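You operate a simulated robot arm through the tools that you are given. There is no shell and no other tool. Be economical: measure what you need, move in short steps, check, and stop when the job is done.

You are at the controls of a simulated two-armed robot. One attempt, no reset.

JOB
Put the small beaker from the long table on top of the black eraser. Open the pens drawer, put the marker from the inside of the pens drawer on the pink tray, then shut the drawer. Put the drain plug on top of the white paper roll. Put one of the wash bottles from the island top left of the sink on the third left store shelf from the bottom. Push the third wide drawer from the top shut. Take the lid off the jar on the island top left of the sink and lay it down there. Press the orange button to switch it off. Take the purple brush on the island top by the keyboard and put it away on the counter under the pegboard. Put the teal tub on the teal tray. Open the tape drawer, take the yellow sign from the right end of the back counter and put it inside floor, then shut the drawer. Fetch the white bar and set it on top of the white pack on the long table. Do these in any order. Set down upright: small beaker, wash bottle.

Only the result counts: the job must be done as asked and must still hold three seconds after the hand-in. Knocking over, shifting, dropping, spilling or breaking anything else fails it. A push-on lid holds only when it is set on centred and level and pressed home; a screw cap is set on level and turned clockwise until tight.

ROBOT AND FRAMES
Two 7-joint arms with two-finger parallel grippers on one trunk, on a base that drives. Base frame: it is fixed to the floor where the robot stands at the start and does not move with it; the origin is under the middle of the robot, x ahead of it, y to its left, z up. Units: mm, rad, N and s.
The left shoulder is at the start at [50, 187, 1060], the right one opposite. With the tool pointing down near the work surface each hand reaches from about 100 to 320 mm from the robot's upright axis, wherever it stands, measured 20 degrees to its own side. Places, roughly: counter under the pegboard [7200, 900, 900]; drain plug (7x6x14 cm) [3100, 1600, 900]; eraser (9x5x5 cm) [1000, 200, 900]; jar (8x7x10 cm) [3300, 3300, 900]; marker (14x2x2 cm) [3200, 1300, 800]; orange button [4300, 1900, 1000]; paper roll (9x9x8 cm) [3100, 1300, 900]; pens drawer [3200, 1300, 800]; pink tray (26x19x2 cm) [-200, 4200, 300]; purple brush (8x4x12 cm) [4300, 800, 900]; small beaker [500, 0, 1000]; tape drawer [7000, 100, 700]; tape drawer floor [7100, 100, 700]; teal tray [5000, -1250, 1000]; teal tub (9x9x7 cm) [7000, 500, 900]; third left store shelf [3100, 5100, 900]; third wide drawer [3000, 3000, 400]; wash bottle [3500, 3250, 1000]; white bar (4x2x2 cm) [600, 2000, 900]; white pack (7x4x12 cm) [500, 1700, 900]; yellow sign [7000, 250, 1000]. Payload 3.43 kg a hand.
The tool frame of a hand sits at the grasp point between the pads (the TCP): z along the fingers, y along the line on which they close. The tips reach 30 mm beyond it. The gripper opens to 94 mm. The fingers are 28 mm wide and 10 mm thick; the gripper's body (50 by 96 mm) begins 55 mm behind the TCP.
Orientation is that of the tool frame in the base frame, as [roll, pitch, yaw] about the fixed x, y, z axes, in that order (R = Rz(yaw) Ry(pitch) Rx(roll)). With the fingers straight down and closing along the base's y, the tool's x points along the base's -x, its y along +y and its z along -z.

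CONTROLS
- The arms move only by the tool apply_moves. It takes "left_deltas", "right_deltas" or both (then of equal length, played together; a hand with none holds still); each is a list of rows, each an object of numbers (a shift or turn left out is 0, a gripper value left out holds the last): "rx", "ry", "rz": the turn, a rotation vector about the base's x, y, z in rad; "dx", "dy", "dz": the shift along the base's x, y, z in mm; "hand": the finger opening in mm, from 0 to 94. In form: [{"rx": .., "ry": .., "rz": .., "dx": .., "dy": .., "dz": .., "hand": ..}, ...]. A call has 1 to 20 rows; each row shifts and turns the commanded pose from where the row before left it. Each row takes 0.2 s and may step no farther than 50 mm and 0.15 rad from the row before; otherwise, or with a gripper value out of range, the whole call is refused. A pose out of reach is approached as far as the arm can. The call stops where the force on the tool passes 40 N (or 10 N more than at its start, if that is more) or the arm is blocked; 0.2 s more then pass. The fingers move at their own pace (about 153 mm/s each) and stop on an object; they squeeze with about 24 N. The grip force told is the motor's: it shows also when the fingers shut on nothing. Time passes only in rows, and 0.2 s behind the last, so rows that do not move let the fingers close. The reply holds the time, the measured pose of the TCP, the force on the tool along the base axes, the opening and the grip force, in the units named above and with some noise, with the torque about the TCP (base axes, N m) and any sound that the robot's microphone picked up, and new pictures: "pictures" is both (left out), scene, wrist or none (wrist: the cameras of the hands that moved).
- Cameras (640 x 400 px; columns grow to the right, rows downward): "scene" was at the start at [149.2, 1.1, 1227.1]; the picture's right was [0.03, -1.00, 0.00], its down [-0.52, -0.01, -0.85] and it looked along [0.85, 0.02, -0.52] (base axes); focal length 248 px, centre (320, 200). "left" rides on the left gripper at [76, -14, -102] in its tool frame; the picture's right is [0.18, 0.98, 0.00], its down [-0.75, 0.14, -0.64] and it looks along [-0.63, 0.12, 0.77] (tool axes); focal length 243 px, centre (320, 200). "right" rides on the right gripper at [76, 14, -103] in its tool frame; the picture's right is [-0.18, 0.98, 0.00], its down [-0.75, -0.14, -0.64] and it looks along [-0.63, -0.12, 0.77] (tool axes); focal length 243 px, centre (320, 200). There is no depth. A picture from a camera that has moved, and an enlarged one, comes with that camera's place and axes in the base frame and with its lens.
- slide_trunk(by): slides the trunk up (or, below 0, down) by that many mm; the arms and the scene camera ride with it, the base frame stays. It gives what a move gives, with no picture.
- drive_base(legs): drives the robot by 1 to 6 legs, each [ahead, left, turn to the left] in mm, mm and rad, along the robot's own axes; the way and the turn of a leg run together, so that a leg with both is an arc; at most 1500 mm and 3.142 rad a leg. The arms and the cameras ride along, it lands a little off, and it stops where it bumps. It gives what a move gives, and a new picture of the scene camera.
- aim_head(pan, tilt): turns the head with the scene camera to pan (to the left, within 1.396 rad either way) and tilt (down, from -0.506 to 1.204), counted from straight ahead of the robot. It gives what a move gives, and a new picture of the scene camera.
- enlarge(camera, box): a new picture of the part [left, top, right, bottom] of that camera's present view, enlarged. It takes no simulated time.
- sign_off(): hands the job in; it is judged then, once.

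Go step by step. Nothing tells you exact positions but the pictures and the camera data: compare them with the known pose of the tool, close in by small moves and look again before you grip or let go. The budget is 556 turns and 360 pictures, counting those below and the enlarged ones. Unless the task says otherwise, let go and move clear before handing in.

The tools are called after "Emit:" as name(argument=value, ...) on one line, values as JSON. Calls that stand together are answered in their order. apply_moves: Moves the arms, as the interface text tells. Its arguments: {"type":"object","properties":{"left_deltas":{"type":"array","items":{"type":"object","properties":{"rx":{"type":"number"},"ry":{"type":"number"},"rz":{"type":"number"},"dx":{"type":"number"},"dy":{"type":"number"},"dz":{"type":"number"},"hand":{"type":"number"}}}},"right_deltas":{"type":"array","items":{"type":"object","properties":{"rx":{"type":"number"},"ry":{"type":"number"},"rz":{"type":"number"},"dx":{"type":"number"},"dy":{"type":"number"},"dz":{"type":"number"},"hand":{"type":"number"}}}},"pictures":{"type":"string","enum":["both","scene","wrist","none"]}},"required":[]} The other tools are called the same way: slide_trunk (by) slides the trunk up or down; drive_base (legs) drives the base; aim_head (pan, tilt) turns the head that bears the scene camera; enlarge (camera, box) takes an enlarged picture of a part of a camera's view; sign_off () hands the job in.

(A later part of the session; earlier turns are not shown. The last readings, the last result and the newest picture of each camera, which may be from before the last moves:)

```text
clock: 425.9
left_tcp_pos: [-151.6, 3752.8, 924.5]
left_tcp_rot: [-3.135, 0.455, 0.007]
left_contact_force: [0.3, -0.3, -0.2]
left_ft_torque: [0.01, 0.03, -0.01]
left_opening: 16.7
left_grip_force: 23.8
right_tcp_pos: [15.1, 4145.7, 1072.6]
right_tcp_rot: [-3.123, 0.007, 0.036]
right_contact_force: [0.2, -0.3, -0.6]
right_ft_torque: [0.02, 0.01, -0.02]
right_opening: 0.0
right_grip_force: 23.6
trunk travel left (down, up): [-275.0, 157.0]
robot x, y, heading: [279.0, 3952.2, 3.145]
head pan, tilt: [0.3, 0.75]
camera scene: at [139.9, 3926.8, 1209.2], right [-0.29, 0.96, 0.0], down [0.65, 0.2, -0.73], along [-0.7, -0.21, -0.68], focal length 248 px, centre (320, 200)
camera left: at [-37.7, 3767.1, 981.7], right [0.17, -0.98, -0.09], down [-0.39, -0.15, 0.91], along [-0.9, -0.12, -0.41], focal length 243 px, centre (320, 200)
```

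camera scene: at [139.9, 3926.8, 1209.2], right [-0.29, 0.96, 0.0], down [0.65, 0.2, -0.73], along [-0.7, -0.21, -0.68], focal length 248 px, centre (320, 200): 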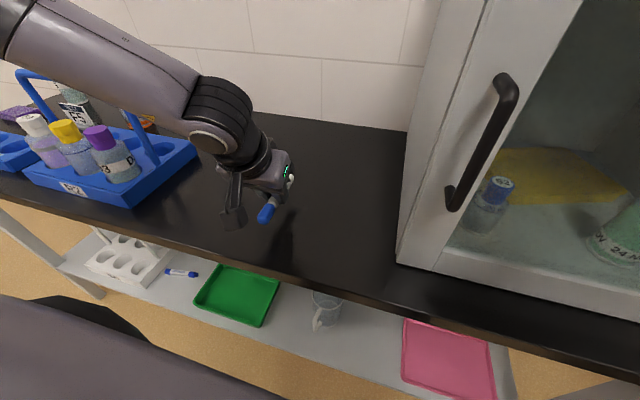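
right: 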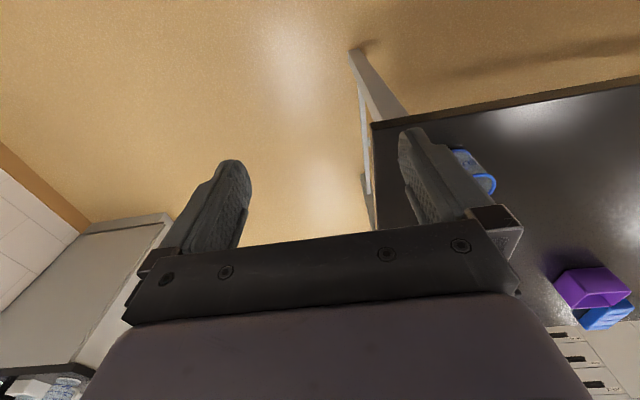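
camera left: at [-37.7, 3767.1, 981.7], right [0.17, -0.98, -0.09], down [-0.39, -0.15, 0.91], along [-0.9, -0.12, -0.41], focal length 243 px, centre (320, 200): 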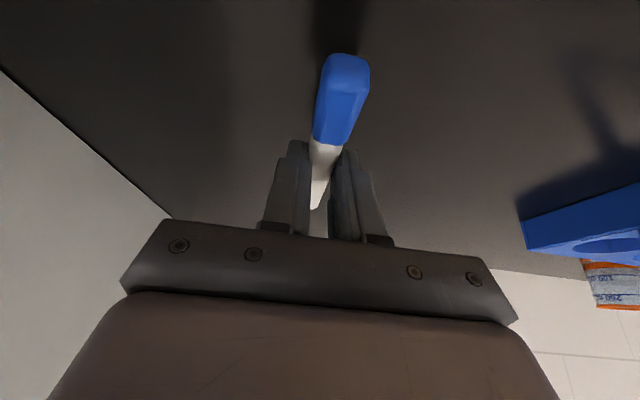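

Gripped level. I'll lift, back off, lower the trunk fully and test the low reach in free space.

Emit:
apply_moves(left_deltas=[{"dz": 40}, {"dz": 30}], pictures="none")

Emit:
drive_base(legs=[[-450, 0, 0]])

Emit:
slide_trunk(by=-275)

Emit:
apply_moves(left_deltas=[{"dy": 45}, {"dy": 45}, {"dy": 40}, {"dz": -40}, {"dz": -40}, {"dz": -40}, {"dz": -40}, {"dz": -40}, {"dz": -40}, {"dz": -40}, {"dz": -40}], pictures="none")

```text
clock: 426.4
left_tcp_pos: [-152.9, 3752.3, 995.3]
left_tcp_rot: [-3.136, 0.457, 0.007]
left_contact_force: [0.1, -0.5, -1.1]
left_ft_torque: [0.01, 0.01, 0.01]
left_opening: 16.4
left_grip_force: 24.0
right_tcp_pos: [15.3, 4145.3, 1074.3]
right_tcp_rot: [-3.121, 0.007, 0.038]
right_contact_force: [-0.6, -0.3, -0.2]
right_ft_torque: [-0.01, 0.02, -0.06]
right_opening: 0.0
right_grip_force: 23.6
trunk travel left (down, up): [-275.0, 157.0]
robot x, y, heading: [276.5, 3947.2, 3.143]
head pan, tilt: [0.3, 0.75]
```

```text
clock: 429.2
left_tcp_pos: [298.8, 3751.2, 995.0]
left_tcp_rot: [-3.134, 0.458, 0.009]
left_contact_force: [0.0, 0.2, 0.4]
left_ft_torque: [0.01, 0.01, -0.03]
left_opening: 16.7
left_grip_force: 23.9
right_tcp_pos: [465.3, 4144.0, 1073.4]
right_tcp_rot: [-3.123, 0.006, 0.036]
right_contact_force: [-0.7, 0.3, 1.3]
right_ft_torque: [-0.03, 0.0, -0.03]
right_opening: 0.0
right_grip_force: 24.0
trunk travel left (down, up): [-275.0, 157.0]
robot x, y, heading: [727.8, 3953.3, 3.139]
head pan, tilt: [0.3, 0.75]
camera scene: at [590.0, 3925.7, 1209.3], right [-0.29, 0.96, 0.0], down [0.65, 0.2, -0.73], along [-0.7, -0.21, -0.68], focal length 248 px, centre (320, 200)
```

scene: 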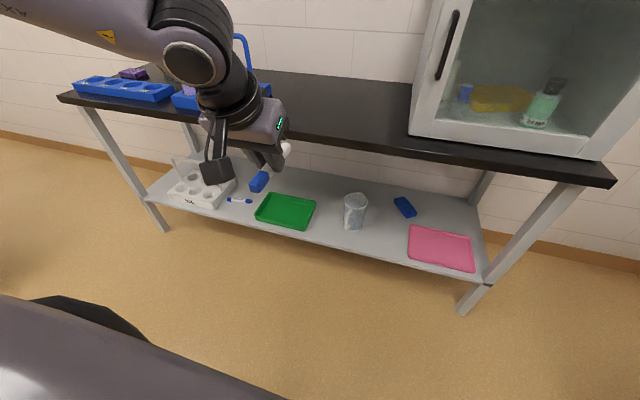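

```text
clock: 432.0
left_tcp_pos: [297.9, 3751.9, 719.2]
left_tcp_rot: [-3.134, 0.458, 0.01]
left_contact_force: [1.1, 1.2, -0.7]
left_ft_torque: [0.04, 0.02, 0.02]
left_opening: 16.5
left_grip_force: 24.1
right_tcp_pos: [465.5, 4143.5, 799.4]
right_tcp_rot: [-3.123, 0.006, 0.038]
right_contact_force: [0.4, 0.2, 0.3]
right_ft_torque: [0.0, 0.0, -0.01]
right_opening: 0.1
right_grip_force: 23.9
trunk travel left (down, up): [0.0, 432.0]
robot x, y, heading: [725.8, 3948.3, 3.141]
head pan, tilt: [0.3, 0.75]
```

```text
clock: 434.4
left_tcp_pos: [321.9, 3734.4, 482.0]
left_tcp_rot: [-3.133, 0.458, 0.008]
left_contact_force: [-0.4, 0.2, 0.2]
left_ft_torque: [0.01, -0.02, -0.01]
left_opening: 16.7
left_grip_force: 24.1
left hand out of reach, approached as far as the arm can: row 2, 3, 5, 6, 7, 8, 9, 10, 11
right_tcp_pos: [466.3, 4144.8, 798.5]
right_tcp_rot: [-3.122, 0.007, 0.038]
right_contact_force: [0.3, 0.4, -0.1]
right_ft_torque: [0.01, 0.01, -0.03]
right_opening: 0.0
right_grip_force: 24.0
trunk travel left (down, up): [0.0, 432.0]
robot x, y, heading: [729.9, 3951.6, 3.141]
head pan, tilt: [0.3, 0.75]
```

Emit:
apply_moves(left_deltas=[{"dx": 30}, {"dx": 30}, {"dz": -40}, {"dz": -40}, {"dz": -40}], pictures="scene")

```text
clock: 435.6
left_tcp_pos: [373.5, 3681.7, 444.5]
left_tcp_rot: [-3.137, 0.457, 0.007]
left_contact_force: [-0.5, 0.4, -0.1]
left_ft_torque: [0.04, 0.0, -0.03]
left_opening: 16.6
left_grip_force: 23.7
left hand out of reach, approached as far as the arm can: row 3, 4, 5
right_tcp_pos: [464.1, 4145.3, 798.4]
right_tcp_rot: [-3.123, 0.005, 0.037]
right_contact_force: [0.7, -0.2, 0.1]
right_ft_torque: [-0.01, 0.02, -0.03]
right_opening: 0.0
right_grip_force: 23.5
trunk travel left (down, up): [0.0, 432.0]
robot x, y, heading: [729.0, 3954.2, 3.14]
head pan, tilt: [0.3, 0.75]
camera scene: at [589.7, 3925.8, 934.3], right [-0.29, 0.96, 0.0], down [0.65, 0.2, -0.73], along [-0.7, -0.21, -0.68], focal length 248 px, centre (320, 200)
```

scene: 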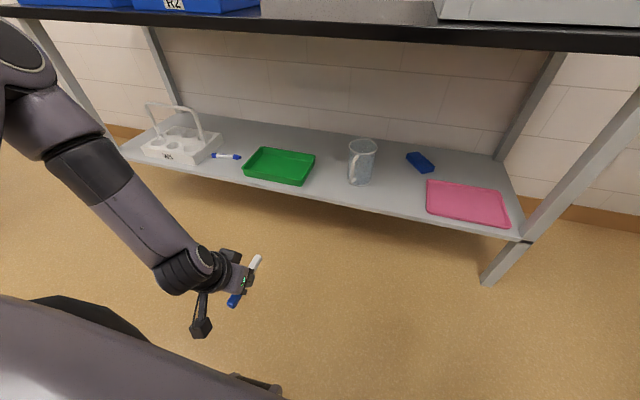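

The arm seems stuck in a poor elbow configuration. The right arm managed this by pitching first at small lateral offset, so I'll raise the left, square it up at a small lateral offset, then pitch and lower.

Emit:
apply_moves(left_deltas=[{"dz": 45}, {"dz": 45}, {"dz": 45}, {"dz": 45}, {"dz": 45}, {"dz": 45}, {"dz": 45}, {"dz": 45}, {"ry": -0.15, "dz": 40}, {"ry": -0.15}, {"ry": -0.15}, {"dy": 45}, {"dy": 45}, {"dy": 45}, {"dy": 20}, {}], pictures="none")

```text
clock: 439.0
left_tcp_pos: [372.0, 3809.9, 846.1]
left_tcp_rot: [-3.138, 0.009, 0.01]
left_contact_force: [0.0, -0.1, 0.1]
left_ft_torque: [0.0, -0.03, 0.03]
left_opening: 16.5
left_grip_force: 23.9
left hand out of reach, approached as far as the arm can: row 14, 15
right_tcp_pos: [465.4, 4144.4, 799.5]
right_tcp_rot: [-3.122, 0.005, 0.037]
right_contact_force: [-0.1, 0.0, 0.3]
right_ft_torque: [-0.02, -0.02, 0.02]
right_opening: 0.1
right_grip_force: 23.6
trunk travel left (down, up): [0.0, 432.0]
robot x, y, heading: [724.8, 3954.7, 3.137]
head pan, tilt: [0.3, 0.75]
```

Emit:
apply_moves(left_deltas=[{"dz": -45}, {"dz": -45}, {"dz": -45}, {"dz": -45}, {"dy": 40}, {"dz": -40}, {"dz": -40}, {"dz": -40}, {"dz": -40}, {"dz": -40}, {"dz": -40}, {}], pictures="none")

```text
clock: 441.6
left_tcp_pos: [391.0, 3753.3, 482.0]
left_tcp_rot: [-3.139, 0.009, 0.005]
left_contact_force: [0.1, -0.1, -0.9]
left_ft_torque: [-0.02, 0.05, -0.01]
left_opening: 16.4
left_grip_force: 24.0
left hand out of reach, approached as far as the arm can: row 5, 6, 7, 8, 9, 10, 11
right_tcp_pos: [465.4, 4145.2, 799.1]
right_tcp_rot: [-3.122, 0.004, 0.036]
right_contact_force: [0.5, -0.2, -0.1]
right_ft_torque: [0.01, -0.02, 0.02]
right_opening: 0.1
right_grip_force: 24.3
trunk travel left (down, up): [0.0, 432.0]
robot x, y, heading: [727.5, 3952.7, 3.143]
head pan, tilt: [0.3, 0.75]
```

The left arm is limited here. I'll test how low the right arm gets, since it did better at the drawer.

Emit:
apply_moves(right_deltas=[{"dx": -40}, {"dx": -40}, {"dx": -40, "dy": -20}, {"dy": -40}, {"dz": -45}, {"dz": -45}, {"dz": -45}, {"dz": -45}, {"dz": -45}, {"dz": -45}, {"dz": -45}, {"dz": -45}, {"dz": -45}, {"dz": -45}, {}], pictures="scene")

```text
clock: 444.8
left_tcp_pos: [391.6, 3753.1, 483.2]
left_tcp_rot: [-3.138, 0.009, 0.007]
left_contact_force: [-0.3, -0.2, -0.2]
left_ft_torque: [0.02, -0.01, 0.02]
left_opening: 16.4
left_grip_force: 24.1
right_tcp_pos: [345.6, 4083.6, 348.2]
right_tcp_rot: [-3.121, 0.007, 0.037]
right_contact_force: [-1.1, 0.2, 0.6]
right_ft_torque: [0.02, 0.04, -0.01]
right_opening: 0.0
right_grip_force: 24.3
trunk travel left (down, up): [0.0, 432.0]
robot x, y, heading: [725.9, 3949.1, 3.142]
head pan, tilt: [0.3, 0.75]
camera scene: at [589.7, 3925.7, 934.3], right [-0.29, 0.96, 0.0], down [0.65, 0.2, -0.73], along [-0.7, -0.21, -0.68], focal length 248 px, centre (320, 200)
```

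scene: 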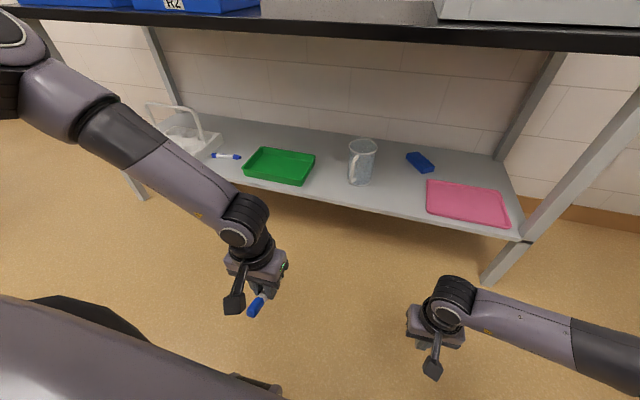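

The right arm gets to z=348 easily thanks to its low-elbow configuration. I'll coax the left into the same: raise, pitch strongly forward, then lower.

Emit:
apply_moves(left_deltas=[{"dz": 40}, {"dz": 40}, {"dz": 40}, {"dz": 40}, {"dz": 40}, {"dz": 40}, {"ry": 0.15, "dx": -15}, {"ry": 0.15, "dx": -15}, {"ry": 0.15, "dx": -15}, {"ry": 0.15, "dx": -15}, {"ry": 0.15, "dx": -15}, {"ry": 0.15}, {"ry": 0.15}, {"ry": 0.15}, {"dy": 30}, {"dy": 30}, {}], pictures="scene")

```text
clock: 448.4
left_tcp_pos: [286.1, 3820.6, 726.8]
left_tcp_rot: [-3.119, 1.209, 0.021]
left_contact_force: [0.2, 0.1, -0.2]
left_ft_torque: [0.02, -0.01, 0.01]
left_opening: 16.7
left_grip_force: 24.3
left hand out of reach, approached as far as the arm can: row 13, 14
right_tcp_pos: [345.0, 4084.7, 349.5]
right_tcp_rot: [-3.122, 0.005, 0.037]
right_contact_force: [-0.3, 0.2, 0.2]
right_ft_torque: [0.0, 0.0, 0.01]
right_opening: 0.1
right_grip_force: 23.6
trunk travel left (down, up): [0.0, 432.0]
robot x, y, heading: [724.0, 3952.4, 3.139]
head pan, tilt: [0.3, 0.75]
camera scene: at [589.7, 3925.7, 934.3], right [-0.29, 0.96, 0.0], down [0.65, 0.2, -0.73], along [-0.7, -0.21, -0.68], focal length 248 px, centre (320, 200)
```

scene: 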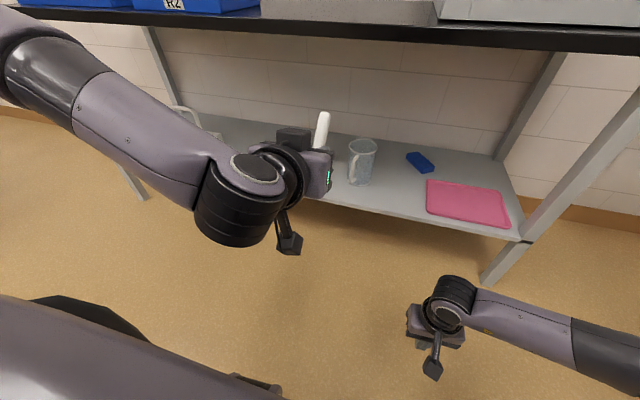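

That worked; the forearm is lower now. I'll lower while unpitching to the grip's level attitude.

Emit:
apply_moves(left_deltas=[{"dz": -35}, {"dz": -35}, {"dz": -35, "ry": -0.1}, {"dz": -35, "ry": -0.1}, {"dz": -35, "ry": -0.1}, {"dz": -35, "ry": -0.1, "dx": 10}, {"dz": -35, "ry": -0.1, "dx": 10}, {"dz": -35, "ry": -0.1, "dx": 10}, {"dz": -35, "ry": -0.15}, {"dz": -20}, {}], pictures="scene")

```text
clock: 450.8
left_tcp_pos: [319.2, 3725.3, 475.4]
left_tcp_rot: [-3.135, 0.457, 0.009]
left_contact_force: [-0.7, -0.2, 0.4]
left_ft_torque: [0.01, 0.0, -0.01]
left_opening: 16.2
left_grip_force: 24.2
left hand out of reach, approached as far as the arm can: row 1, 2, 3, 4, 5, 6, 7, 8, 9, 10
right_tcp_pos: [346.1, 4084.6, 348.8]
right_tcp_rot: [-3.121, 0.005, 0.036]
right_contact_force: [0.1, -0.2, -0.8]
right_ft_torque: [0.0, 0.05, 0.0]
right_opening: 0.0
right_grip_force: 23.3
trunk travel left (down, up): [0.0, 432.0]
robot x, y, heading: [725.2, 3957.4, 3.14]
head pan, tilt: [0.3, 0.75]
camera scene: at [589.7, 3925.7, 934.3], right [-0.29, 0.96, 0.0], down [0.65, 0.2, -0.73], along [-0.7, -0.21, -0.68], focal length 248 px, centre (320, 200)
```

scene: 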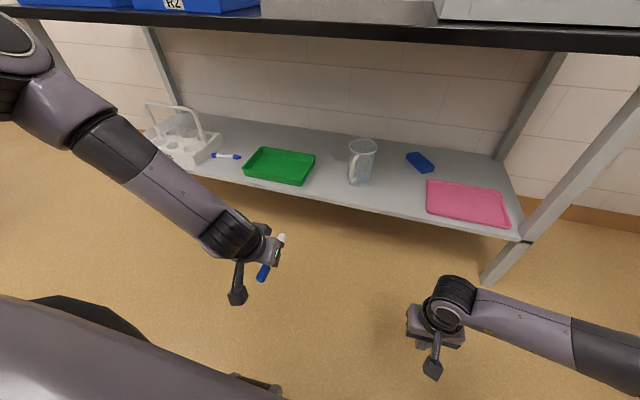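

The left arm keeps to its high elbow. Raising the hand high with the tool horizontal should drop the elbow (as at the pens drawer). I'll back up and try that.

Emit:
drive_base(legs=[[-180, 0, 0]])

Emit:
apply_moves(left_deltas=[{"dz": 45}, {"dz": 45}, {"dz": 45}, {"dz": 45}, {"dz": 45, "ry": 0.15}, {"dz": 45, "ry": 0.15, "dx": -15}, {"dz": 45, "ry": 0.15, "dx": -15}, {"dz": 45, "ry": 0.15, "dx": -15}, {"dz": 45, "ry": 0.15, "dx": -20}, {"dz": 30, "ry": 0.15, "dx": -30}, {"ry": 0.15, "dx": -30}, {"ry": 0.06, "dx": -30}, {}], pictures="none")

Emit:
apply_moves(left_deltas=[{"dy": 30}, {"dy": 30}, {"dy": 20}, {"dz": -40}, {"dz": -40}, {"dz": -40}, {"dz": -40}, {"dz": -40}, {}], pictures="scene")

```text
clock: 452.3
left_tcp_pos: [498.1, 3724.8, 475.0]
left_tcp_rot: [-3.134, 0.458, 0.006]
left_contact_force: [0.1, 0.1, 0.4]
left_ft_torque: [-0.02, 0.01, -0.02]
left_opening: 16.6
left_grip_force: 24.4
right_tcp_pos: [524.7, 4083.8, 348.0]
right_tcp_rot: [-3.123, 0.004, 0.035]
right_contact_force: [0.6, 0.1, 0.2]
right_ft_torque: [-0.01, 0.02, 0.03]
right_opening: 0.1
right_grip_force: 23.8
trunk travel left (down, up): [0.0, 432.0]
robot x, y, heading: [903.6, 3948.0, 3.139]
head pan, tilt: [0.3, 0.75]
camera scene: at [768.2, 3925.4, 934.3], right [-0.29, 0.96, 0.0], down [0.65, 0.2, -0.73], along [-0.7, -0.21, -0.68], focal length 248 px, centre (320, 200)
```

scene: 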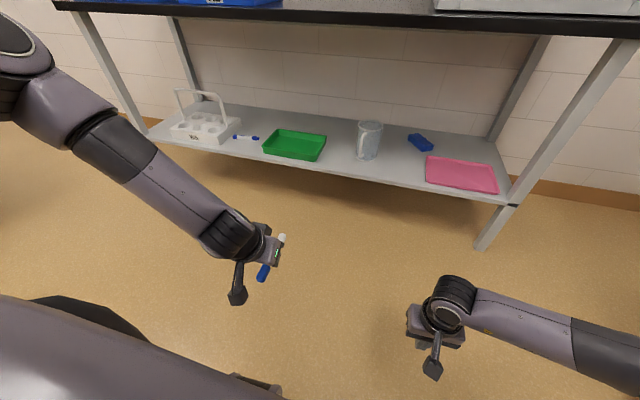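

```text
clock: 455.1
left_tcp_pos: [343.1, 3724.6, 911.9]
left_tcp_rot: [-1.913, 1.561, 1.227]
left_contact_force: [-0.9, 0.4, 0.0]
left_ft_torque: [0.03, 0.03, -0.02]
left_opening: 16.5
left_grip_force: 23.7
right_tcp_pos: [524.6, 4084.1, 348.8]
right_tcp_rot: [-3.123, 0.006, 0.037]
right_contact_force: [-1.0, -0.5, 0.5]
right_ft_torque: [-0.03, 0.01, 0.02]
right_opening: 0.0
right_grip_force: 24.1
trunk travel left (down, up): [0.0, 432.0]
robot x, y, heading: [901.4, 3948.9, 3.138]
head pan, tilt: [0.3, 0.75]
```

```text
clock: 457.1
left_tcp_pos: [369.8, 3798.0, 813.2]
left_tcp_rot: [-2.796, 1.548, 0.349]
left_contact_force: [-0.1, 0.1, -0.3]
left_ft_torque: [0.0, -0.01, 0.0]
left_opening: 16.7
left_grip_force: 24.0
left hand out of reach, approached as far as the arm can: row 6, 7, 8
right_tcp_pos: [524.1, 4084.9, 349.6]
right_tcp_rot: [-3.123, 0.006, 0.037]
right_contact_force: [-1.0, -0.3, 0.0]
right_ft_torque: [-0.01, -0.01, 0.01]
right_opening: 0.0
right_grip_force: 24.1
trunk travel left (down, up): [0.0, 432.0]
robot x, y, heading: [906.5, 3953.3, 3.137]
head pan, tilt: [0.3, 0.75]
camera scene: at [768.2, 3925.4, 934.3], right [-0.29, 0.96, 0.0], down [0.65, 0.2, -0.73], along [-0.7, -0.21, -0.68], focal length 248 px, centre (320, 200)
```

scene: 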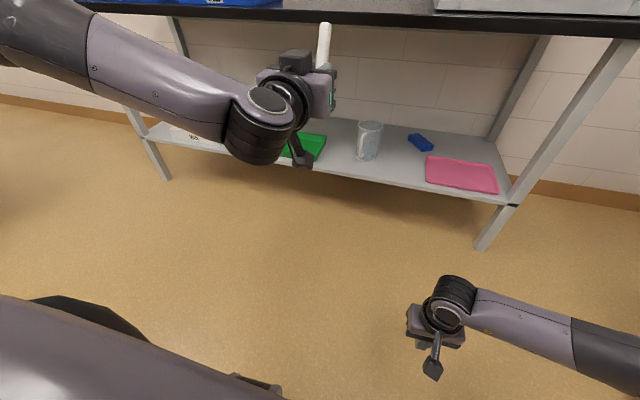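

I'll repeat the roll used at the pens drawer, which brought the elbow low, while lowering.

Emit:
apply_moves(left_deltas=[{"rx": -0.15, "dz": -15}, {"rx": -0.15, "dz": -15}, {"rx": -0.15, "dz": -15}, {"rx": -0.15, "dz": -15}, {"rx": -0.15, "dz": -15}, {"rx": -0.15, "dz": -15}, {"rx": -0.15, "dz": -15}, {"rx": -0.15, "dz": -15}, {"rx": -0.15, "dz": -15}, {"rx": -0.15, "dz": -15}, {"rx": -0.07}, {"dx": 30, "dz": -20}, {"dx": 30, "dz": -20}, {"dx": 30, "dz": -20}, {}], pictures="scene")

```text
clock: 460.3
left_tcp_pos: [469.3, 3799.7, 788.9]
left_tcp_rot: [1.58, 0.009, -1.564]
left_contact_force: [0.2, -0.2, 0.1]
left_ft_torque: [-0.03, -0.03, 0.01]
left_opening: 16.6
left_grip_force: 23.8
left hand out of reach, approached as far as the arm can: row 1, 2, 3, 4, 5, 6, 7, 8, 9, 10, 12, 13, 14
right_tcp_pos: [523.5, 4084.9, 349.3]
right_tcp_rot: [-3.122, 0.006, 0.037]
right_contact_force: [0.4, -1.3, 0.2]
right_ft_torque: [0.02, 0.0, 0.02]
right_opening: 0.0
right_grip_force: 23.8
trunk travel left (down, up): [0.0, 432.0]
robot x, y, heading: [904.1, 3951.0, 3.14]
head pan, tilt: [0.3, 0.75]
camera scene: at [768.3, 3925.4, 934.3], right [-0.29, 0.96, 0.0], down [0.65, 0.2, -0.73], along [-0.7, -0.21, -0.68], focal length 248 px, centre (320, 200)
```

scene: 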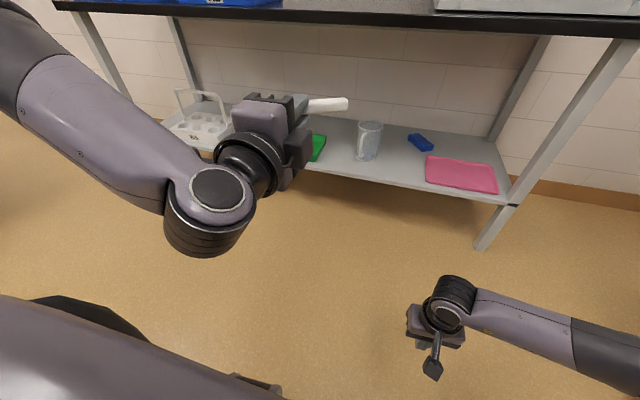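

Left won't go low. Plan: hand the marker over to the right hand, gripping across it. First I'll test whether the right hand can turn 90° while staying low.

Emit:
apply_moves(right_deltas=[{"rz": -0.15}, {"rz": -0.15}, {"rz": -0.15}, {"rz": -0.15}, {"rz": -0.15}, {"rz": -0.15}, {"rz": -0.15}, {"rz": -0.15}, {"rz": -0.15}, {"rz": -0.15}, {"rz": -0.1}, {}], pictures="none")

```text
clock: 462.9
left_tcp_pos: [468.2, 3799.5, 789.4]
left_tcp_rot: [1.58, 0.01, -1.566]
left_contact_force: [0.4, 0.4, 0.5]
left_ft_torque: [0.01, -0.01, 0.02]
left_opening: 16.8
left_grip_force: 24.6
right_tcp_pos: [524.9, 4083.6, 348.5]
right_tcp_rot: [-3.123, 0.006, -1.565]
right_contact_force: [1.1, 0.1, -0.4]
right_ft_torque: [-0.01, 0.01, 0.03]
right_opening: 0.0
right_grip_force: 23.8
trunk travel left (down, up): [0.0, 432.0]
robot x, y, heading: [903.8, 3950.2, 3.139]
head pan, tilt: [0.3, 0.75]
```

The right hand can do it. I'll put the marker back on the bench top with the left hand and pick it up with the right. First, unroll the left and raise both.

Emit:
apply_moves(left_deltas=[{"rx": 0.15, "dz": 10}, {"rx": 0.15, "dz": 10}, {"rx": 0.15, "dz": 10}, {"rx": 0.15, "dz": 10}, {"rx": 0.15, "dz": 10}, {"rx": 0.15}, {"rx": 0.15}, {"rx": 0.15}, {"rx": 0.15}, {"rx": 0.15}, {"rx": 0.07}, {"ry": -0.15}, {"ry": -0.15}, {"ry": -0.15}, {"ry": -0.15}, {"ry": -0.15}, {"ry": -0.15}, {"ry": -0.15}, {"ry": -0.05}, {}], right_deltas=[{"dz": 45}, {"dz": 45}, {"dz": 45}, {"dz": 45}, {"dz": 45}, {"dz": 45}, {"dz": 45}, {"dz": 45}, {"dz": 45}, {"dz": 35}, {"rz": 0.15}, {"rz": 0.15}, {"rz": 0.15}, {"rz": 0.15}, {"rz": 0.15}, {"rz": 0.15}, {"rz": 0.15}, {"rz": 0.15}, {"rz": 0.15}, {"rz": 0.15}], pictures="none")

Emit:
slide_trunk(by=275)

Emit:
apply_moves(left_deltas=[{"dx": 20}, {}, {}], right_deltas=[{"rz": 0.065, "hand": 60}, {}, {}], pictures="scene")

```text
clock: 467.1
left_tcp_pos: [468.4, 3799.3, 838.6]
left_tcp_rot: [-3.136, 0.465, 0.008]
left_contact_force: [-1.0, 0.4, 0.2]
left_ft_torque: [0.01, 0.04, 0.02]
left_opening: 16.7
left_grip_force: 24.0
right_tcp_pos: [524.1, 4083.3, 789.6]
right_tcp_rot: [-3.123, 0.009, -0.062]
right_contact_force: [0.2, 0.6, -0.7]
right_ft_torque: [-0.02, 0.03, -0.02]
right_opening: 0.0
right_grip_force: 24.6
trunk travel left (down, up): [0.0, 432.0]
robot x, y, heading: [906.1, 3950.6, 3.138]
head pan, tilt: [0.3, 0.75]
```

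```text
clock: 469.9
left_tcp_pos: [469.7, 3798.3, 1114.3]
left_tcp_rot: [-3.134, 0.468, 0.009]
left_contact_force: [-0.6, -0.2, -0.4]
left_ft_torque: [-0.01, -0.02, -0.01]
left_opening: 16.6
left_grip_force: 24.5
right_tcp_pos: [523.4, 4083.4, 1064.5]
right_tcp_rot: [-3.123, 0.004, -0.063]
right_contact_force: [0.6, 0.4, -1.0]
right_ft_torque: [0.0, -0.04, -0.01]
right_opening: 0.0
right_grip_force: 23.5
trunk travel left (down, up): [-275.0, 157.0]
robot x, y, heading: [905.0, 3949.4, 3.138]
head pan, tilt: [0.3, 0.75]
```

```text
clock: 470.6
left_tcp_pos: [488.1, 3798.7, 1114.0]
left_tcp_rot: [-3.133, 0.468, 0.006]
left_contact_force: [-0.4, -0.3, 0.1]
left_ft_torque: [0.0, 0.02, -0.01]
left_opening: 16.5
left_grip_force: 24.0
right_tcp_pos: [524.4, 4083.7, 1063.8]
right_tcp_rot: [-3.122, 0.005, 0.003]
right_contact_force: [0.1, -0.1, -0.8]
right_ft_torque: [0.0, 0.01, 0.02]
right_opening: 60.2
right_grip_force: 0.0
trunk travel left (down, up): [-275.0, 157.0]
robot x, y, heading: [906.2, 3948.3, 3.14]
head pan, tilt: [0.3, 0.75]
camera scene: at [768.2, 3925.4, 1209.3], right [-0.29, 0.96, 0.0], down [0.65, 0.2, -0.73], along [-0.7, -0.21, -0.68], focal length 248 px, centre (320, 200)
```

scene: 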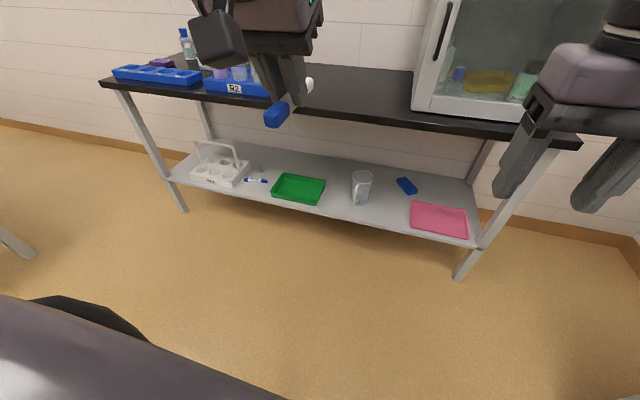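

I'll drive to the bench and lay the marker down at about y=3748.

Emit:
drive_base(legs=[[625, 50, 0]])

Emit:
apply_moves(left_deltas=[{"dz": -45}, {"dz": -45}, {"dz": -45}, {"dz": -45}, {"dz": -30}, {}], pictures="scene")

```text
clock: 473.8
left_tcp_pos: [-89.8, 3752.4, 1113.0]
left_tcp_rot: [-3.136, 0.468, 0.011]
left_contact_force: [0.3, 0.7, 0.4]
left_ft_torque: [0.02, -0.03, -0.02]
left_opening: 16.5
left_grip_force: 23.6
right_tcp_pos: [-50.6, 4038.8, 1064.2]
right_tcp_rot: [-3.114, -0.004, 0.021]
right_contact_force: [1.2, 0.4, 0.2]
right_ft_torque: [-0.03, 0.07, 0.04]
right_opening: 60.0
right_grip_force: 0.1
trunk travel left (down, up): [-275.0, 157.0]
robot x, y, heading: [324.3, 3907.7, -3.143]
head pan, tilt: [0.3, 0.75]
stopped in leg 1: the force on the tool passed its limit at 66 N (the readings are from after the stop); the commanded pose is now the measured one
camera scene: at [189.2, 3879.0, 1209.3], right [-0.3, 0.95, 0.0], down [0.65, 0.2, -0.73], along [-0.7, -0.22, -0.68], focal length 248 px, centre (320, 200)
```

scene: 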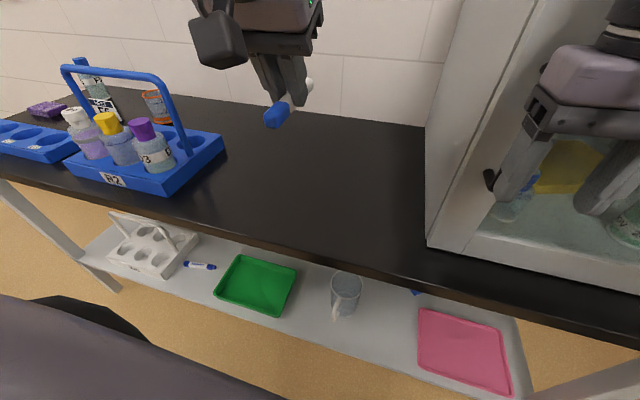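

```text
clock: 475.2
left_tcp_pos: [-89.8, 3751.1, 902.1]
left_tcp_rot: [-3.135, 0.468, 0.012]
left_contact_force: [1.1, -0.5, -0.7]
left_ft_torque: [-0.01, -0.03, -0.02]
left_opening: 16.7
left_grip_force: 24.1
right_tcp_pos: [-50.0, 4038.0, 1064.4]
right_tcp_rot: [-3.116, -0.003, 0.023]
right_contact_force: [2.4, 0.0, -0.7]
right_ft_torque: [-0.04, 0.13, 0.09]
right_opening: 60.1
right_grip_force: 0.0
trunk travel left (down, up): [-275.0, 157.0]
robot x, y, heading: [324.3, 3904.4, -3.141]
head pan, tilt: [0.3, 0.75]
camera scene: at [189.4, 3879.0, 1209.3], right [-0.3, 0.95, 0.0], down [0.65, 0.2, -0.73], along [-0.7, -0.22, -0.68], focal length 248 px, centre (320, 200)
```

scene: 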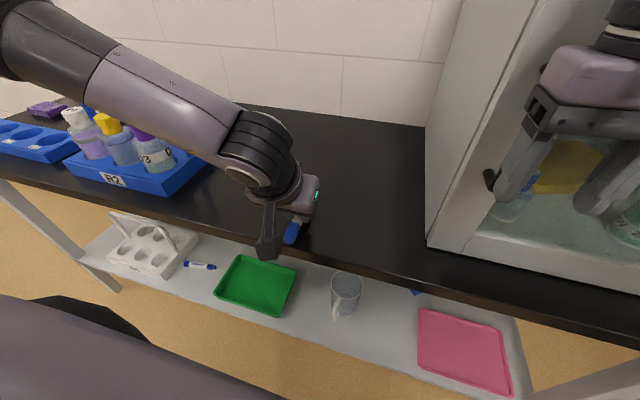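

The right hand touched the glass box's handle – I'd left it extended. I'll pull it straight back, then move the base forward a little.

Emit:
apply_moves(right_deltas=[{"dx": 30}, {"dx": 40}, {"dx": 40}, {"dz": 20}], pictures="scene")

```text
clock: 476.2
left_tcp_pos: [-90.7, 3751.3, 902.2]
left_tcp_rot: [-3.135, 0.467, 0.011]
left_contact_force: [0.9, 0.4, -0.7]
left_ft_torque: [0.0, -0.03, 0.01]
left_opening: 16.6
left_grip_force: 23.6
right_tcp_pos: [59.1, 4038.0, 1083.8]
right_tcp_rot: [-3.115, -0.006, 0.022]
right_contact_force: [0.4, 0.1, -0.6]
right_ft_torque: [0.0, 0.0, 0.02]
right_opening: 59.7
right_grip_force: 0.1
trunk travel left (down, up): [-275.0, 157.0]
robot x, y, heading: [328.1, 3907.7, -3.139]
head pan, tilt: [0.3, 0.75]
camera scene: at [189.2, 3879.0, 1209.3], right [-0.3, 0.95, 0.0], down [0.65, 0.2, -0.73], along [-0.7, -0.22, -0.68], focal length 248 px, centre (320, 200)
```

scene: 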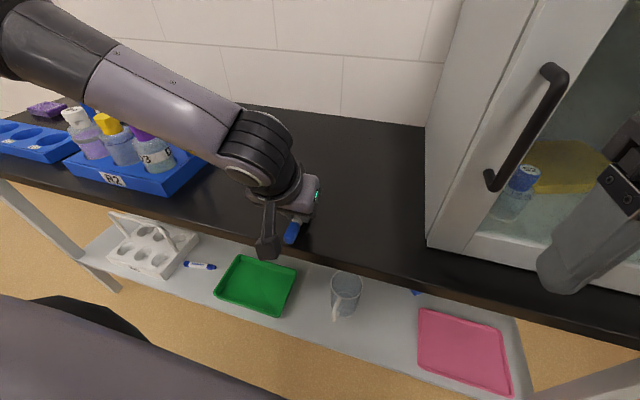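

Emit:
drive_base(legs=[[48, 0, 0]])

Emit:
apply_moves(left_deltas=[{"dz": -8}, {"dz": -4}, {"dz": -3}, {"dz": -2}, {"dz": -2}, {"dz": -2}, {"dz": -2}, {"dz": -2}, {}], pictures="wrist")

```text
clock: 477.1
left_tcp_pos: [-139.3, 3752.4, 902.6]
left_tcp_rot: [-3.134, 0.466, 0.013]
left_contact_force: [0.3, -1.3, -0.2]
left_ft_torque: [-0.01, 0.02, -0.01]
left_opening: 16.2
left_grip_force: 24.1
right_tcp_pos: [10.0, 4038.0, 1084.4]
right_tcp_rot: [-3.114, -0.004, 0.023]
right_contact_force: [-0.4, 0.3, 0.0]
right_ft_torque: [0.02, -0.01, -0.01]
right_opening: 59.9
right_grip_force: 0.0
trunk travel left (down, up): [-275.0, 157.0]
robot x, y, heading: [276.5, 3904.2, -3.137]
head pan, tilt: [0.3, 0.75]
camera scene: at [140.6, 3878.9, 1209.2], right [-0.3, 0.95, 0.0], down [0.65, 0.2, -0.73], along [-0.7, -0.22, -0.68], focal length 248 px, centre (320, 200)
```

scene: 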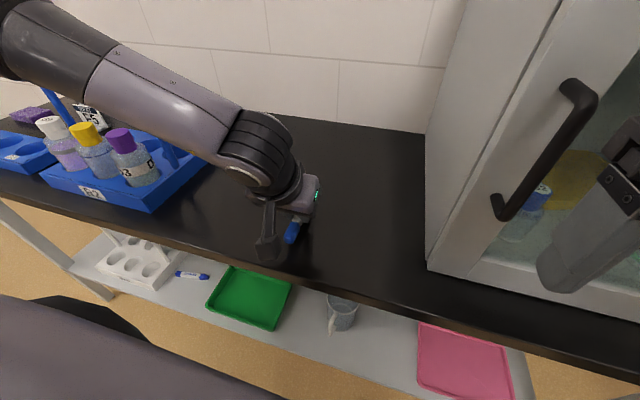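

```text
clock: 479.0
left_tcp_pos: [-140.9, 3753.8, 882.8]
left_tcp_rot: [-3.133, 0.482, 0.012]
left_contact_force: [2.5, 0.4, 13.3]
left_ft_torque: [-0.07, -0.4, -0.02]
left_opening: 16.4
left_grip_force: 23.6
right_tcp_pos: [10.9, 4037.7, 1084.7]
right_tcp_rot: [-3.117, -0.004, 0.022]
right_contact_force: [-0.4, -0.3, -0.4]
right_ft_torque: [0.03, 0.01, 0.03]
right_opening: 59.9
right_grip_force: 0.0
trunk travel left (down, up): [-275.0, 157.0]
robot x, y, heading: [278.8, 3904.4, -3.141]
head pan, tilt: [0.3, 0.75]
stopped in row 9 (left hand): the force on the tool passed its limit at 42 N (the readings are from after the stop); the commanded pose is now the measured one
camera left: at [-25.1, 3767.3, 937.5], right [0.17, -0.98, -0.09], down [-0.37, -0.15, 0.92], along [-0.91, -0.12, -0.39], focal length 243 px, centre (320, 200)
```

left: 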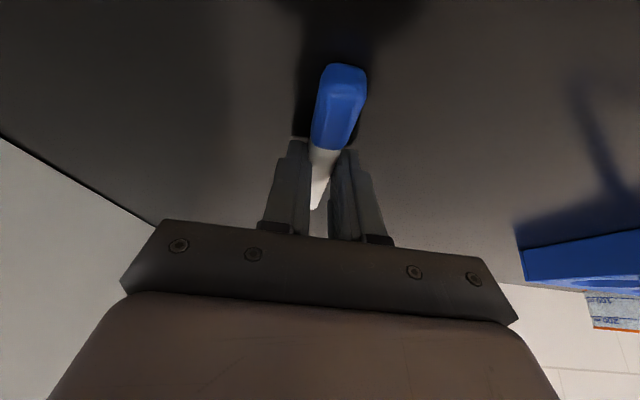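

Emit:
apply_moves(left_deltas=[{"dz": 1}, {"hand": 19}, {"hand": 25}, {"hand": 50}, {"dz": 20}, {"dz": 45}, {"dz": 45}, {"dz": 45}, {"dz": 45, "dx": 20}, {"ry": -0.15, "dx": 30}, {"ry": -0.15, "dx": 30}, {"ry": -0.15, "dx": 30}, {}], pictures="scene")

```text
clock: 481.8
left_tcp_pos: [-30.7, 3751.1, 1081.1]
left_tcp_rot: [-3.139, 0.024, 0.01]
left_contact_force: [-0.3, -0.1, 0.0]
left_ft_torque: [0.02, -0.01, 0.0]
left_opening: 49.9
left_grip_force: 0.0
right_tcp_pos: [9.9, 4036.6, 1084.6]
right_tcp_rot: [-3.115, -0.003, 0.022]
right_contact_force: [0.4, 0.1, 1.0]
right_ft_torque: [-0.03, 0.0, -0.02]
right_opening: 60.2
right_grip_force: 0.0
trunk travel left (down, up): [-275.0, 157.0]
robot x, y, heading: [276.7, 3905.7, -3.139]
head pan, tilt: [0.3, 0.75]
camera scene: at [141.2, 3878.8, 1209.3], right [-0.3, 0.95, 0.0], down [0.65, 0.2, -0.73], along [-0.7, -0.22, -0.68], focal length 248 px, centre (320, 200)
```

scene: 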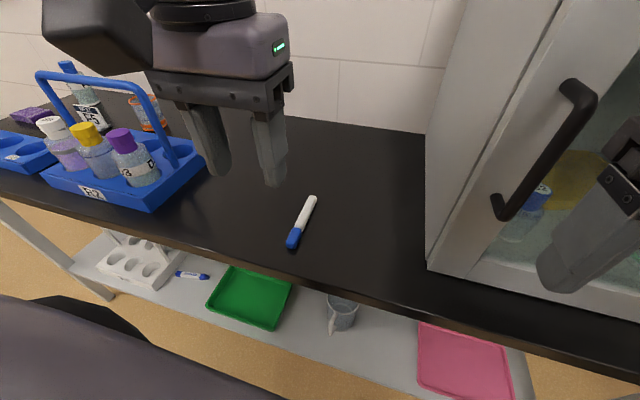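

The marker lies at about [-151, 3751]. I'll shift left so the right hand comes over it.

Emit:
drive_base(legs=[[0, 287, 0]])

Emit:
apply_moves(right_deltas=[{"dx": -40}, {"dx": -40}, {"dx": -40}, {"dx": -40, "dz": -30}, {"dz": -45}, {"dz": -45}, {}])

```text
clock: 484.6
left_tcp_pos: [-31.4, 3487.1, 1083.0]
left_tcp_rot: [-3.139, 0.029, 0.009]
left_contact_force: [-0.3, -0.8, 0.1]
left_ft_torque: [0.0, -0.01, 0.01]
left_opening: 50.0
left_grip_force: 0.1
right_tcp_pos: [10.2, 3773.7, 1085.6]
right_tcp_rot: [-3.119, 0.0, 0.017]
right_contact_force: [0.0, 0.7, -0.5]
right_ft_torque: [0.0, 0.03, -0.03]
right_opening: 60.0
right_grip_force: 0.1
trunk travel left (down, up): [-275.0, 157.0]
robot x, y, heading: [278.7, 3642.4, -3.141]
head pan, tilt: [0.3, 0.75]
stopped in leg 1: the robot was blocked; the commanded pose is now the measured one
camera scene: at [142.1, 3614.8, 1209.3], right [-0.3, 0.96, 0.0], down [0.65, 0.2, -0.73], along [-0.7, -0.22, -0.68], focal length 248 px, centre (320, 200)
```

scene: 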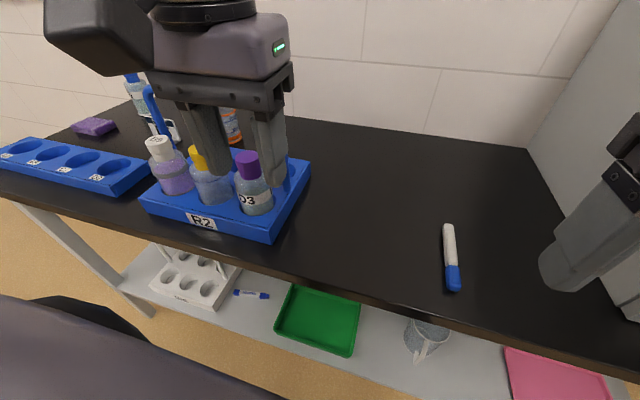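

```text
clock: 486.2
left_tcp_pos: [-15.2, 3479.4, 1087.0]
left_tcp_rot: [-3.13, 0.044, 0.009]
left_contact_force: [-0.5, 0.3, 0.8]
left_ft_torque: [-0.03, 0.02, -0.02]
left_opening: 50.3
left_grip_force: 0.0
right_tcp_pos: [-135.2, 3767.2, 977.9]
right_tcp_rot: [-3.107, 0.031, 0.018]
right_contact_force: [1.1, 0.2, -0.1]
right_ft_torque: [0.01, -0.02, -0.02]
right_opening: 59.9
right_grip_force: 0.0
trunk travel left (down, up): [-275.0, 157.0]
robot x, y, heading: [275.7, 3638.7, 3.137]
head pan, tilt: [0.3, 0.75]
camera scene: at [160.0, 3605.1, 1211.6], right [-0.3, 0.96, 0.02], down [0.64, 0.21, -0.74], along [-0.71, -0.21, -0.67], focal length 248 px, centre (320, 200)
camera right: at [-55.6, 3750.3, 1077.6], right [-0.17, -0.99, -0.03], down [-0.74, 0.1, 0.67], along [-0.66, 0.13, -0.74], focal length 243 px, centre (320, 200)
```

scene: 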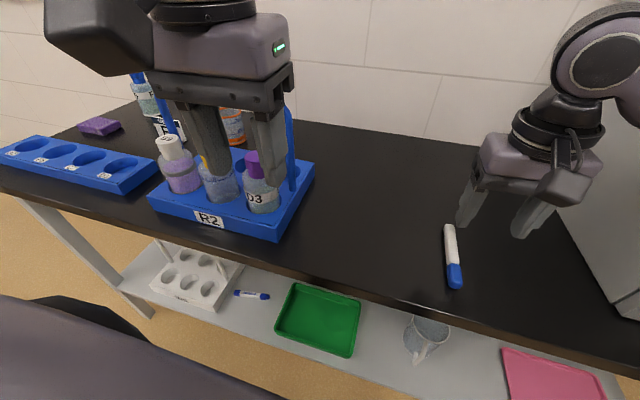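
right: 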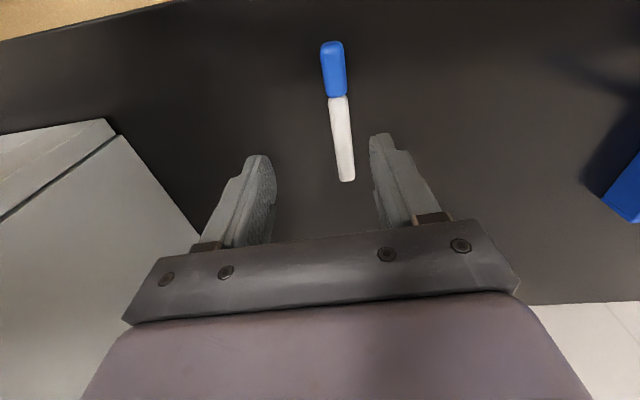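

The robot seems to be leaning – something is pressing. I'll withdraw the right hand at once and look at the right side.

Emit:
apply_moves(right_deltas=[{"dz": 45}, {"dz": 45}, {"dx": 40, "dz": 15}, {"dx": 40}, {"dx": 40}, {"dx": 40}], pictures="none")

Emit:
aim_head(pan=-0.7, tilt=0.4)

```text
clock: 487.6
left_tcp_pos: [-26.4, 3494.1, 1086.2]
left_tcp_rot: [3.137, 0.033, 0.009]
left_contact_force: [-0.4, -0.3, -0.1]
left_ft_torque: [0.03, -0.01, 0.02]
left_opening: 50.1
left_grip_force: 0.1
right_tcp_pos: [14.1, 3783.2, 1073.7]
right_tcp_rot: [-3.127, 0.008, 0.006]
right_contact_force: [-0.5, -0.3, 0.1]
right_ft_torque: [-0.06, 0.05, 0.02]
right_opening: 60.1
right_grip_force: 0.0
trunk travel left (down, up): [-275.0, 157.0]
robot x, y, heading: [281.0, 3644.0, 3.141]
head pan, tilt: [0.3, 0.75]
```

```text
clock: 488.9
left_tcp_pos: [-25.2, 3492.3, 1085.6]
left_tcp_rot: [3.138, 0.032, 0.01]
left_contact_force: [0.0, 0.5, 1.1]
left_ft_torque: [-0.02, 0.02, -0.01]
left_opening: 49.8
left_grip_force: 0.1
right_tcp_pos: [15.4, 3781.0, 1073.3]
right_tcp_rot: [-3.126, 0.008, 0.006]
right_contact_force: [0.6, -1.0, 0.2]
right_ft_torque: [-0.02, 0.03, 0.0]
right_opening: 60.1
right_grip_force: 0.1
trunk travel left (down, up): [-275.0, 157.0]
robot x, y, heading: [276.3, 3639.5, 3.145]
head pan, tilt: [-0.7, 0.4]
camera scene: at [156.3, 3704.9, 1240.9], right [0.64, 0.77, -0.01], down [0.29, -0.26, -0.92], along [-0.71, 0.59, -0.39], focal length 248 px, centre (320, 200)
```

scene: 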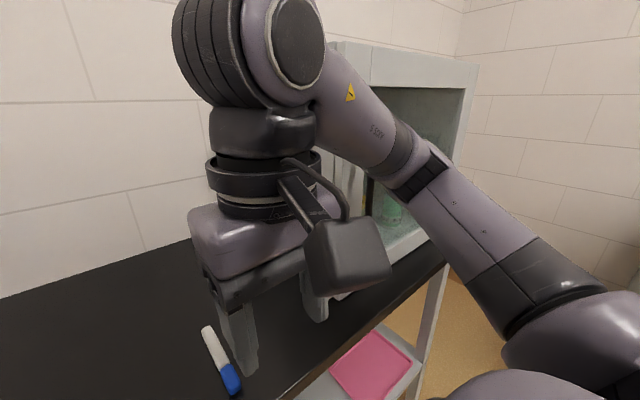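

Emit:
aim_head(pan=1.0, tilt=0.5)

```text
clock: 490.6
left_tcp_pos: [-25.8, 3491.6, 1085.6]
left_tcp_rot: [3.139, 0.035, 0.009]
left_contact_force: [-0.2, 0.0, -0.2]
left_ft_torque: [0.0, 0.03, -0.04]
left_opening: 50.1
left_grip_force: 0.1
right_tcp_pos: [14.9, 3780.7, 1071.4]
right_tcp_rot: [-3.125, 0.005, 0.006]
right_contact_force: [0.0, 0.3, 0.2]
right_ft_torque: [0.03, 0.0, -0.01]
right_opening: 59.9
right_grip_force: 0.1
trunk travel left (down, up): [-275.0, 157.0]
robot x, y, heading: [278.2, 3641.4, 3.14]
head pan, tilt: [1.0, 0.499]
camera scene: at [178.3, 3568.4, 1232.4], right [-0.84, 0.54, 0.0], down [0.25, 0.4, -0.88], along [-0.48, -0.74, -0.47], focal length 248 px, centre (320, 200)
```

scene: 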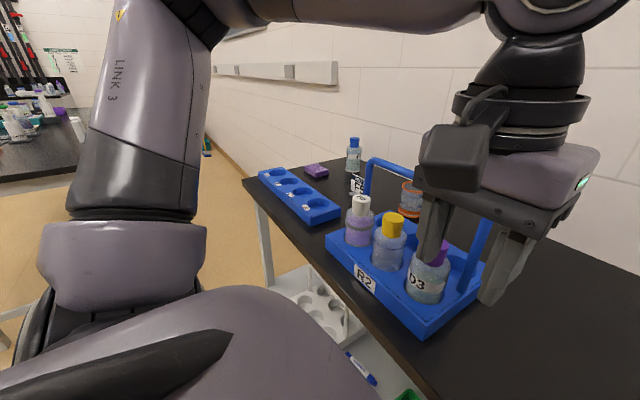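

The left fingers are against the blue R2 rack's handle. I'll lift the left hand straight up and pull it back.

Emit:
apply_moves(left_deltas=[{"dz": 30}, {"dz": 40}, {"dz": 40}, {"dx": 30}, {"dx": 30}], pictures="scene")

```text
clock: 491.8
left_tcp_pos: [36.1, 3493.2, 1195.4]
left_tcp_rot: [3.138, 0.033, 0.011]
left_contact_force: [0.0, 0.6, -0.1]
left_ft_torque: [0.02, 0.0, -0.02]
left_opening: 49.8
left_grip_force: 0.0
right_tcp_pos: [16.0, 3778.8, 1072.8]
right_tcp_rot: [-3.126, 0.008, 0.01]
right_contact_force: [0.3, 0.6, 1.1]
right_ft_torque: [0.0, 0.0, -0.02]
right_opening: 60.3
right_grip_force: 0.1
trunk travel left (down, up): [-275.0, 157.0]
robot x, y, heading: [277.5, 3646.5, 3.14]
head pan, tilt: [1.0, 0.499]
camera scene: at [178.5, 3568.4, 1232.3], right [-0.84, 0.54, 0.0], down [0.25, 0.4, -0.88], along [-0.48, -0.74, -0.47], focal length 248 px, centre (320, 200)
```

scene: 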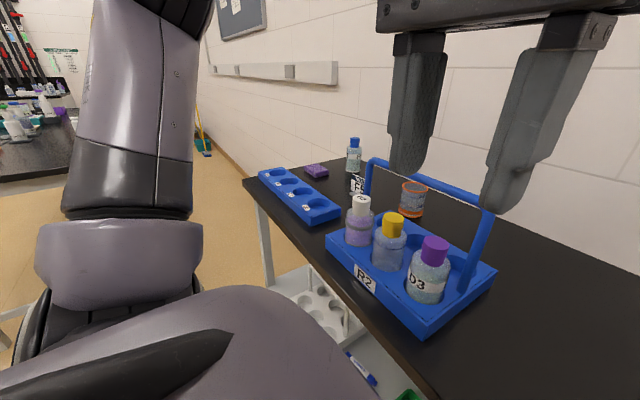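

The rack still stands. I'll return to my earlier viewpoint to compare the rack's and box's positions pixel for pixel, and re-pick the marker from there with the left hand.

Emit:
drive_base(legs=[[0, -262, 0]])

Emit:
aim_head(pan=0.3, tilt=0.75)

```text
clock: 494.7
left_tcp_pos: [29.0, 3747.7, 1193.9]
left_tcp_rot: [-3.14, 0.026, 0.009]
left_contact_force: [0.3, 0.4, 0.2]
left_ft_torque: [0.0, -0.01, 0.01]
left_opening: 50.1
left_grip_force: 0.1
right_tcp_pos: [11.2, 4032.0, 1071.0]
right_tcp_rot: [-3.118, 0.0, 0.014]
right_contact_force: [-0.1, 0.2, -0.8]
right_ft_torque: [0.02, -0.02, -0.02]
right_opening: 60.0
right_grip_force: 0.0
trunk travel left (down, up): [-275.0, 157.0]
robot x, y, heading: [279.3, 3899.0, 3.143]
head pan, tilt: [1.0, 0.499]
camera scene: at [171.5, 3822.4, 1231.2], right [-0.84, 0.54, 0.0], down [0.26, 0.4, -0.88], along [-0.47, -0.74, -0.48], focal length 248 px, centre (320, 200)
```

scene: 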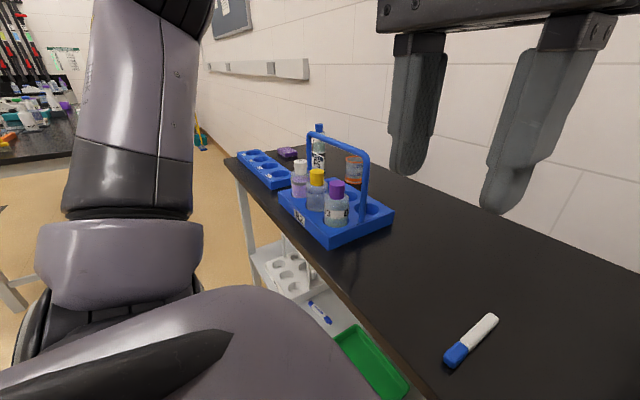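

```text
clock: 495.8
left_tcp_pos: [28.5, 3747.5, 1191.7]
left_tcp_rot: [-3.139, 0.027, 0.008]
left_contact_force: [0.1, -0.9, -0.3]
left_ft_torque: [0.01, 0.01, 0.05]
left_opening: 50.0
left_grip_force: 0.1
right_tcp_pos: [11.0, 4033.4, 1071.0]
right_tcp_rot: [-3.116, -0.001, 0.014]
right_contact_force: [-0.9, -0.4, -0.9]
right_ft_torque: [-0.01, -0.02, 0.01]
right_opening: 60.1
right_grip_force: 0.1
trunk travel left (down, up): [-275.0, 157.0]
robot x, y, heading: [278.6, 3903.0, 3.145]
head pan, tilt: [0.3, 0.75]
camera scene: at [141.6, 3874.3, 1209.3], right [-0.3, 0.96, 0.0], down [0.65, 0.2, -0.73], along [-0.7, -0.22, -0.68], focal length 248 px, centre (320, 200)
```

scene: 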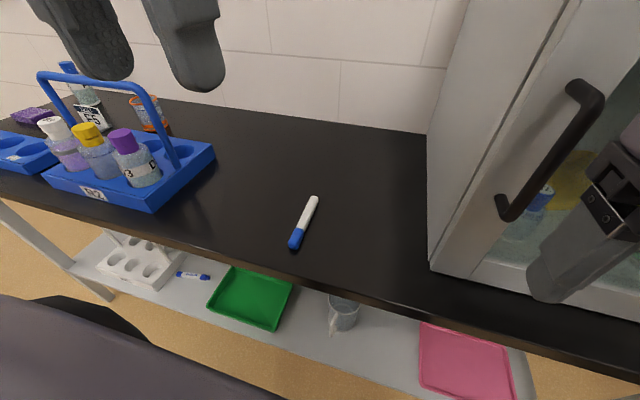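

Nothing has moved. I'll re-pick the marker with the left hand pointing straight down, and do the hand-over at the free end of the long table instead.

Emit:
apply_moves(left_deltas=[{"dx": -45, "ry": -0.027}, {"dx": -45}, {"dx": -45}, {"dx": -44}, {"dz": -45, "dy": 3}, {"dz": -45}, {"dz": -45}, {"dz": -45}, {"dz": -45}, {"dz": -40}, {}], pictures="wrist")

```text
clock: 498.2
left_tcp_pos: [-125.3, 3709.5, 906.5]
left_tcp_rot: [-3.141, 0.0, 0.009]
left_contact_force: [0.6, 0.0, -0.1]
left_ft_torque: [0.02, -0.01, -0.01]
left_opening: 50.1
left_grip_force: 0.0
left hand out of reach, approached as far as the arm can: row 2, 3, 4
right_tcp_pos: [12.7, 4033.1, 1071.1]
right_tcp_rot: [-3.116, 0.0, 0.017]
right_contact_force: [-0.1, 0.3, -0.2]
right_ft_torque: [0.0, 0.01, 0.01]
right_opening: 60.0
right_grip_force: 0.1
trunk travel left (down, up): [-275.0, 157.0]
robot x, y, heading: [280.9, 3900.2, 3.146]
head pan, tilt: [0.3, 0.75]
camera left: at [-49.3, 3723.7, 1007.7], right [0.19, -0.98, 0.0], down [-0.75, -0.15, 0.64], along [-0.63, -0.12, -0.77], focal length 243 px, centre (320, 200)
```

left: 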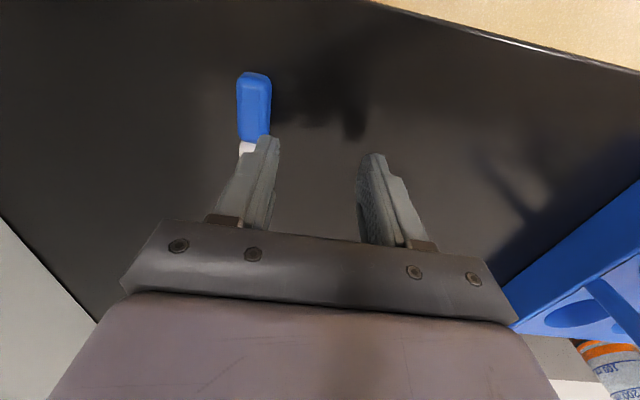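

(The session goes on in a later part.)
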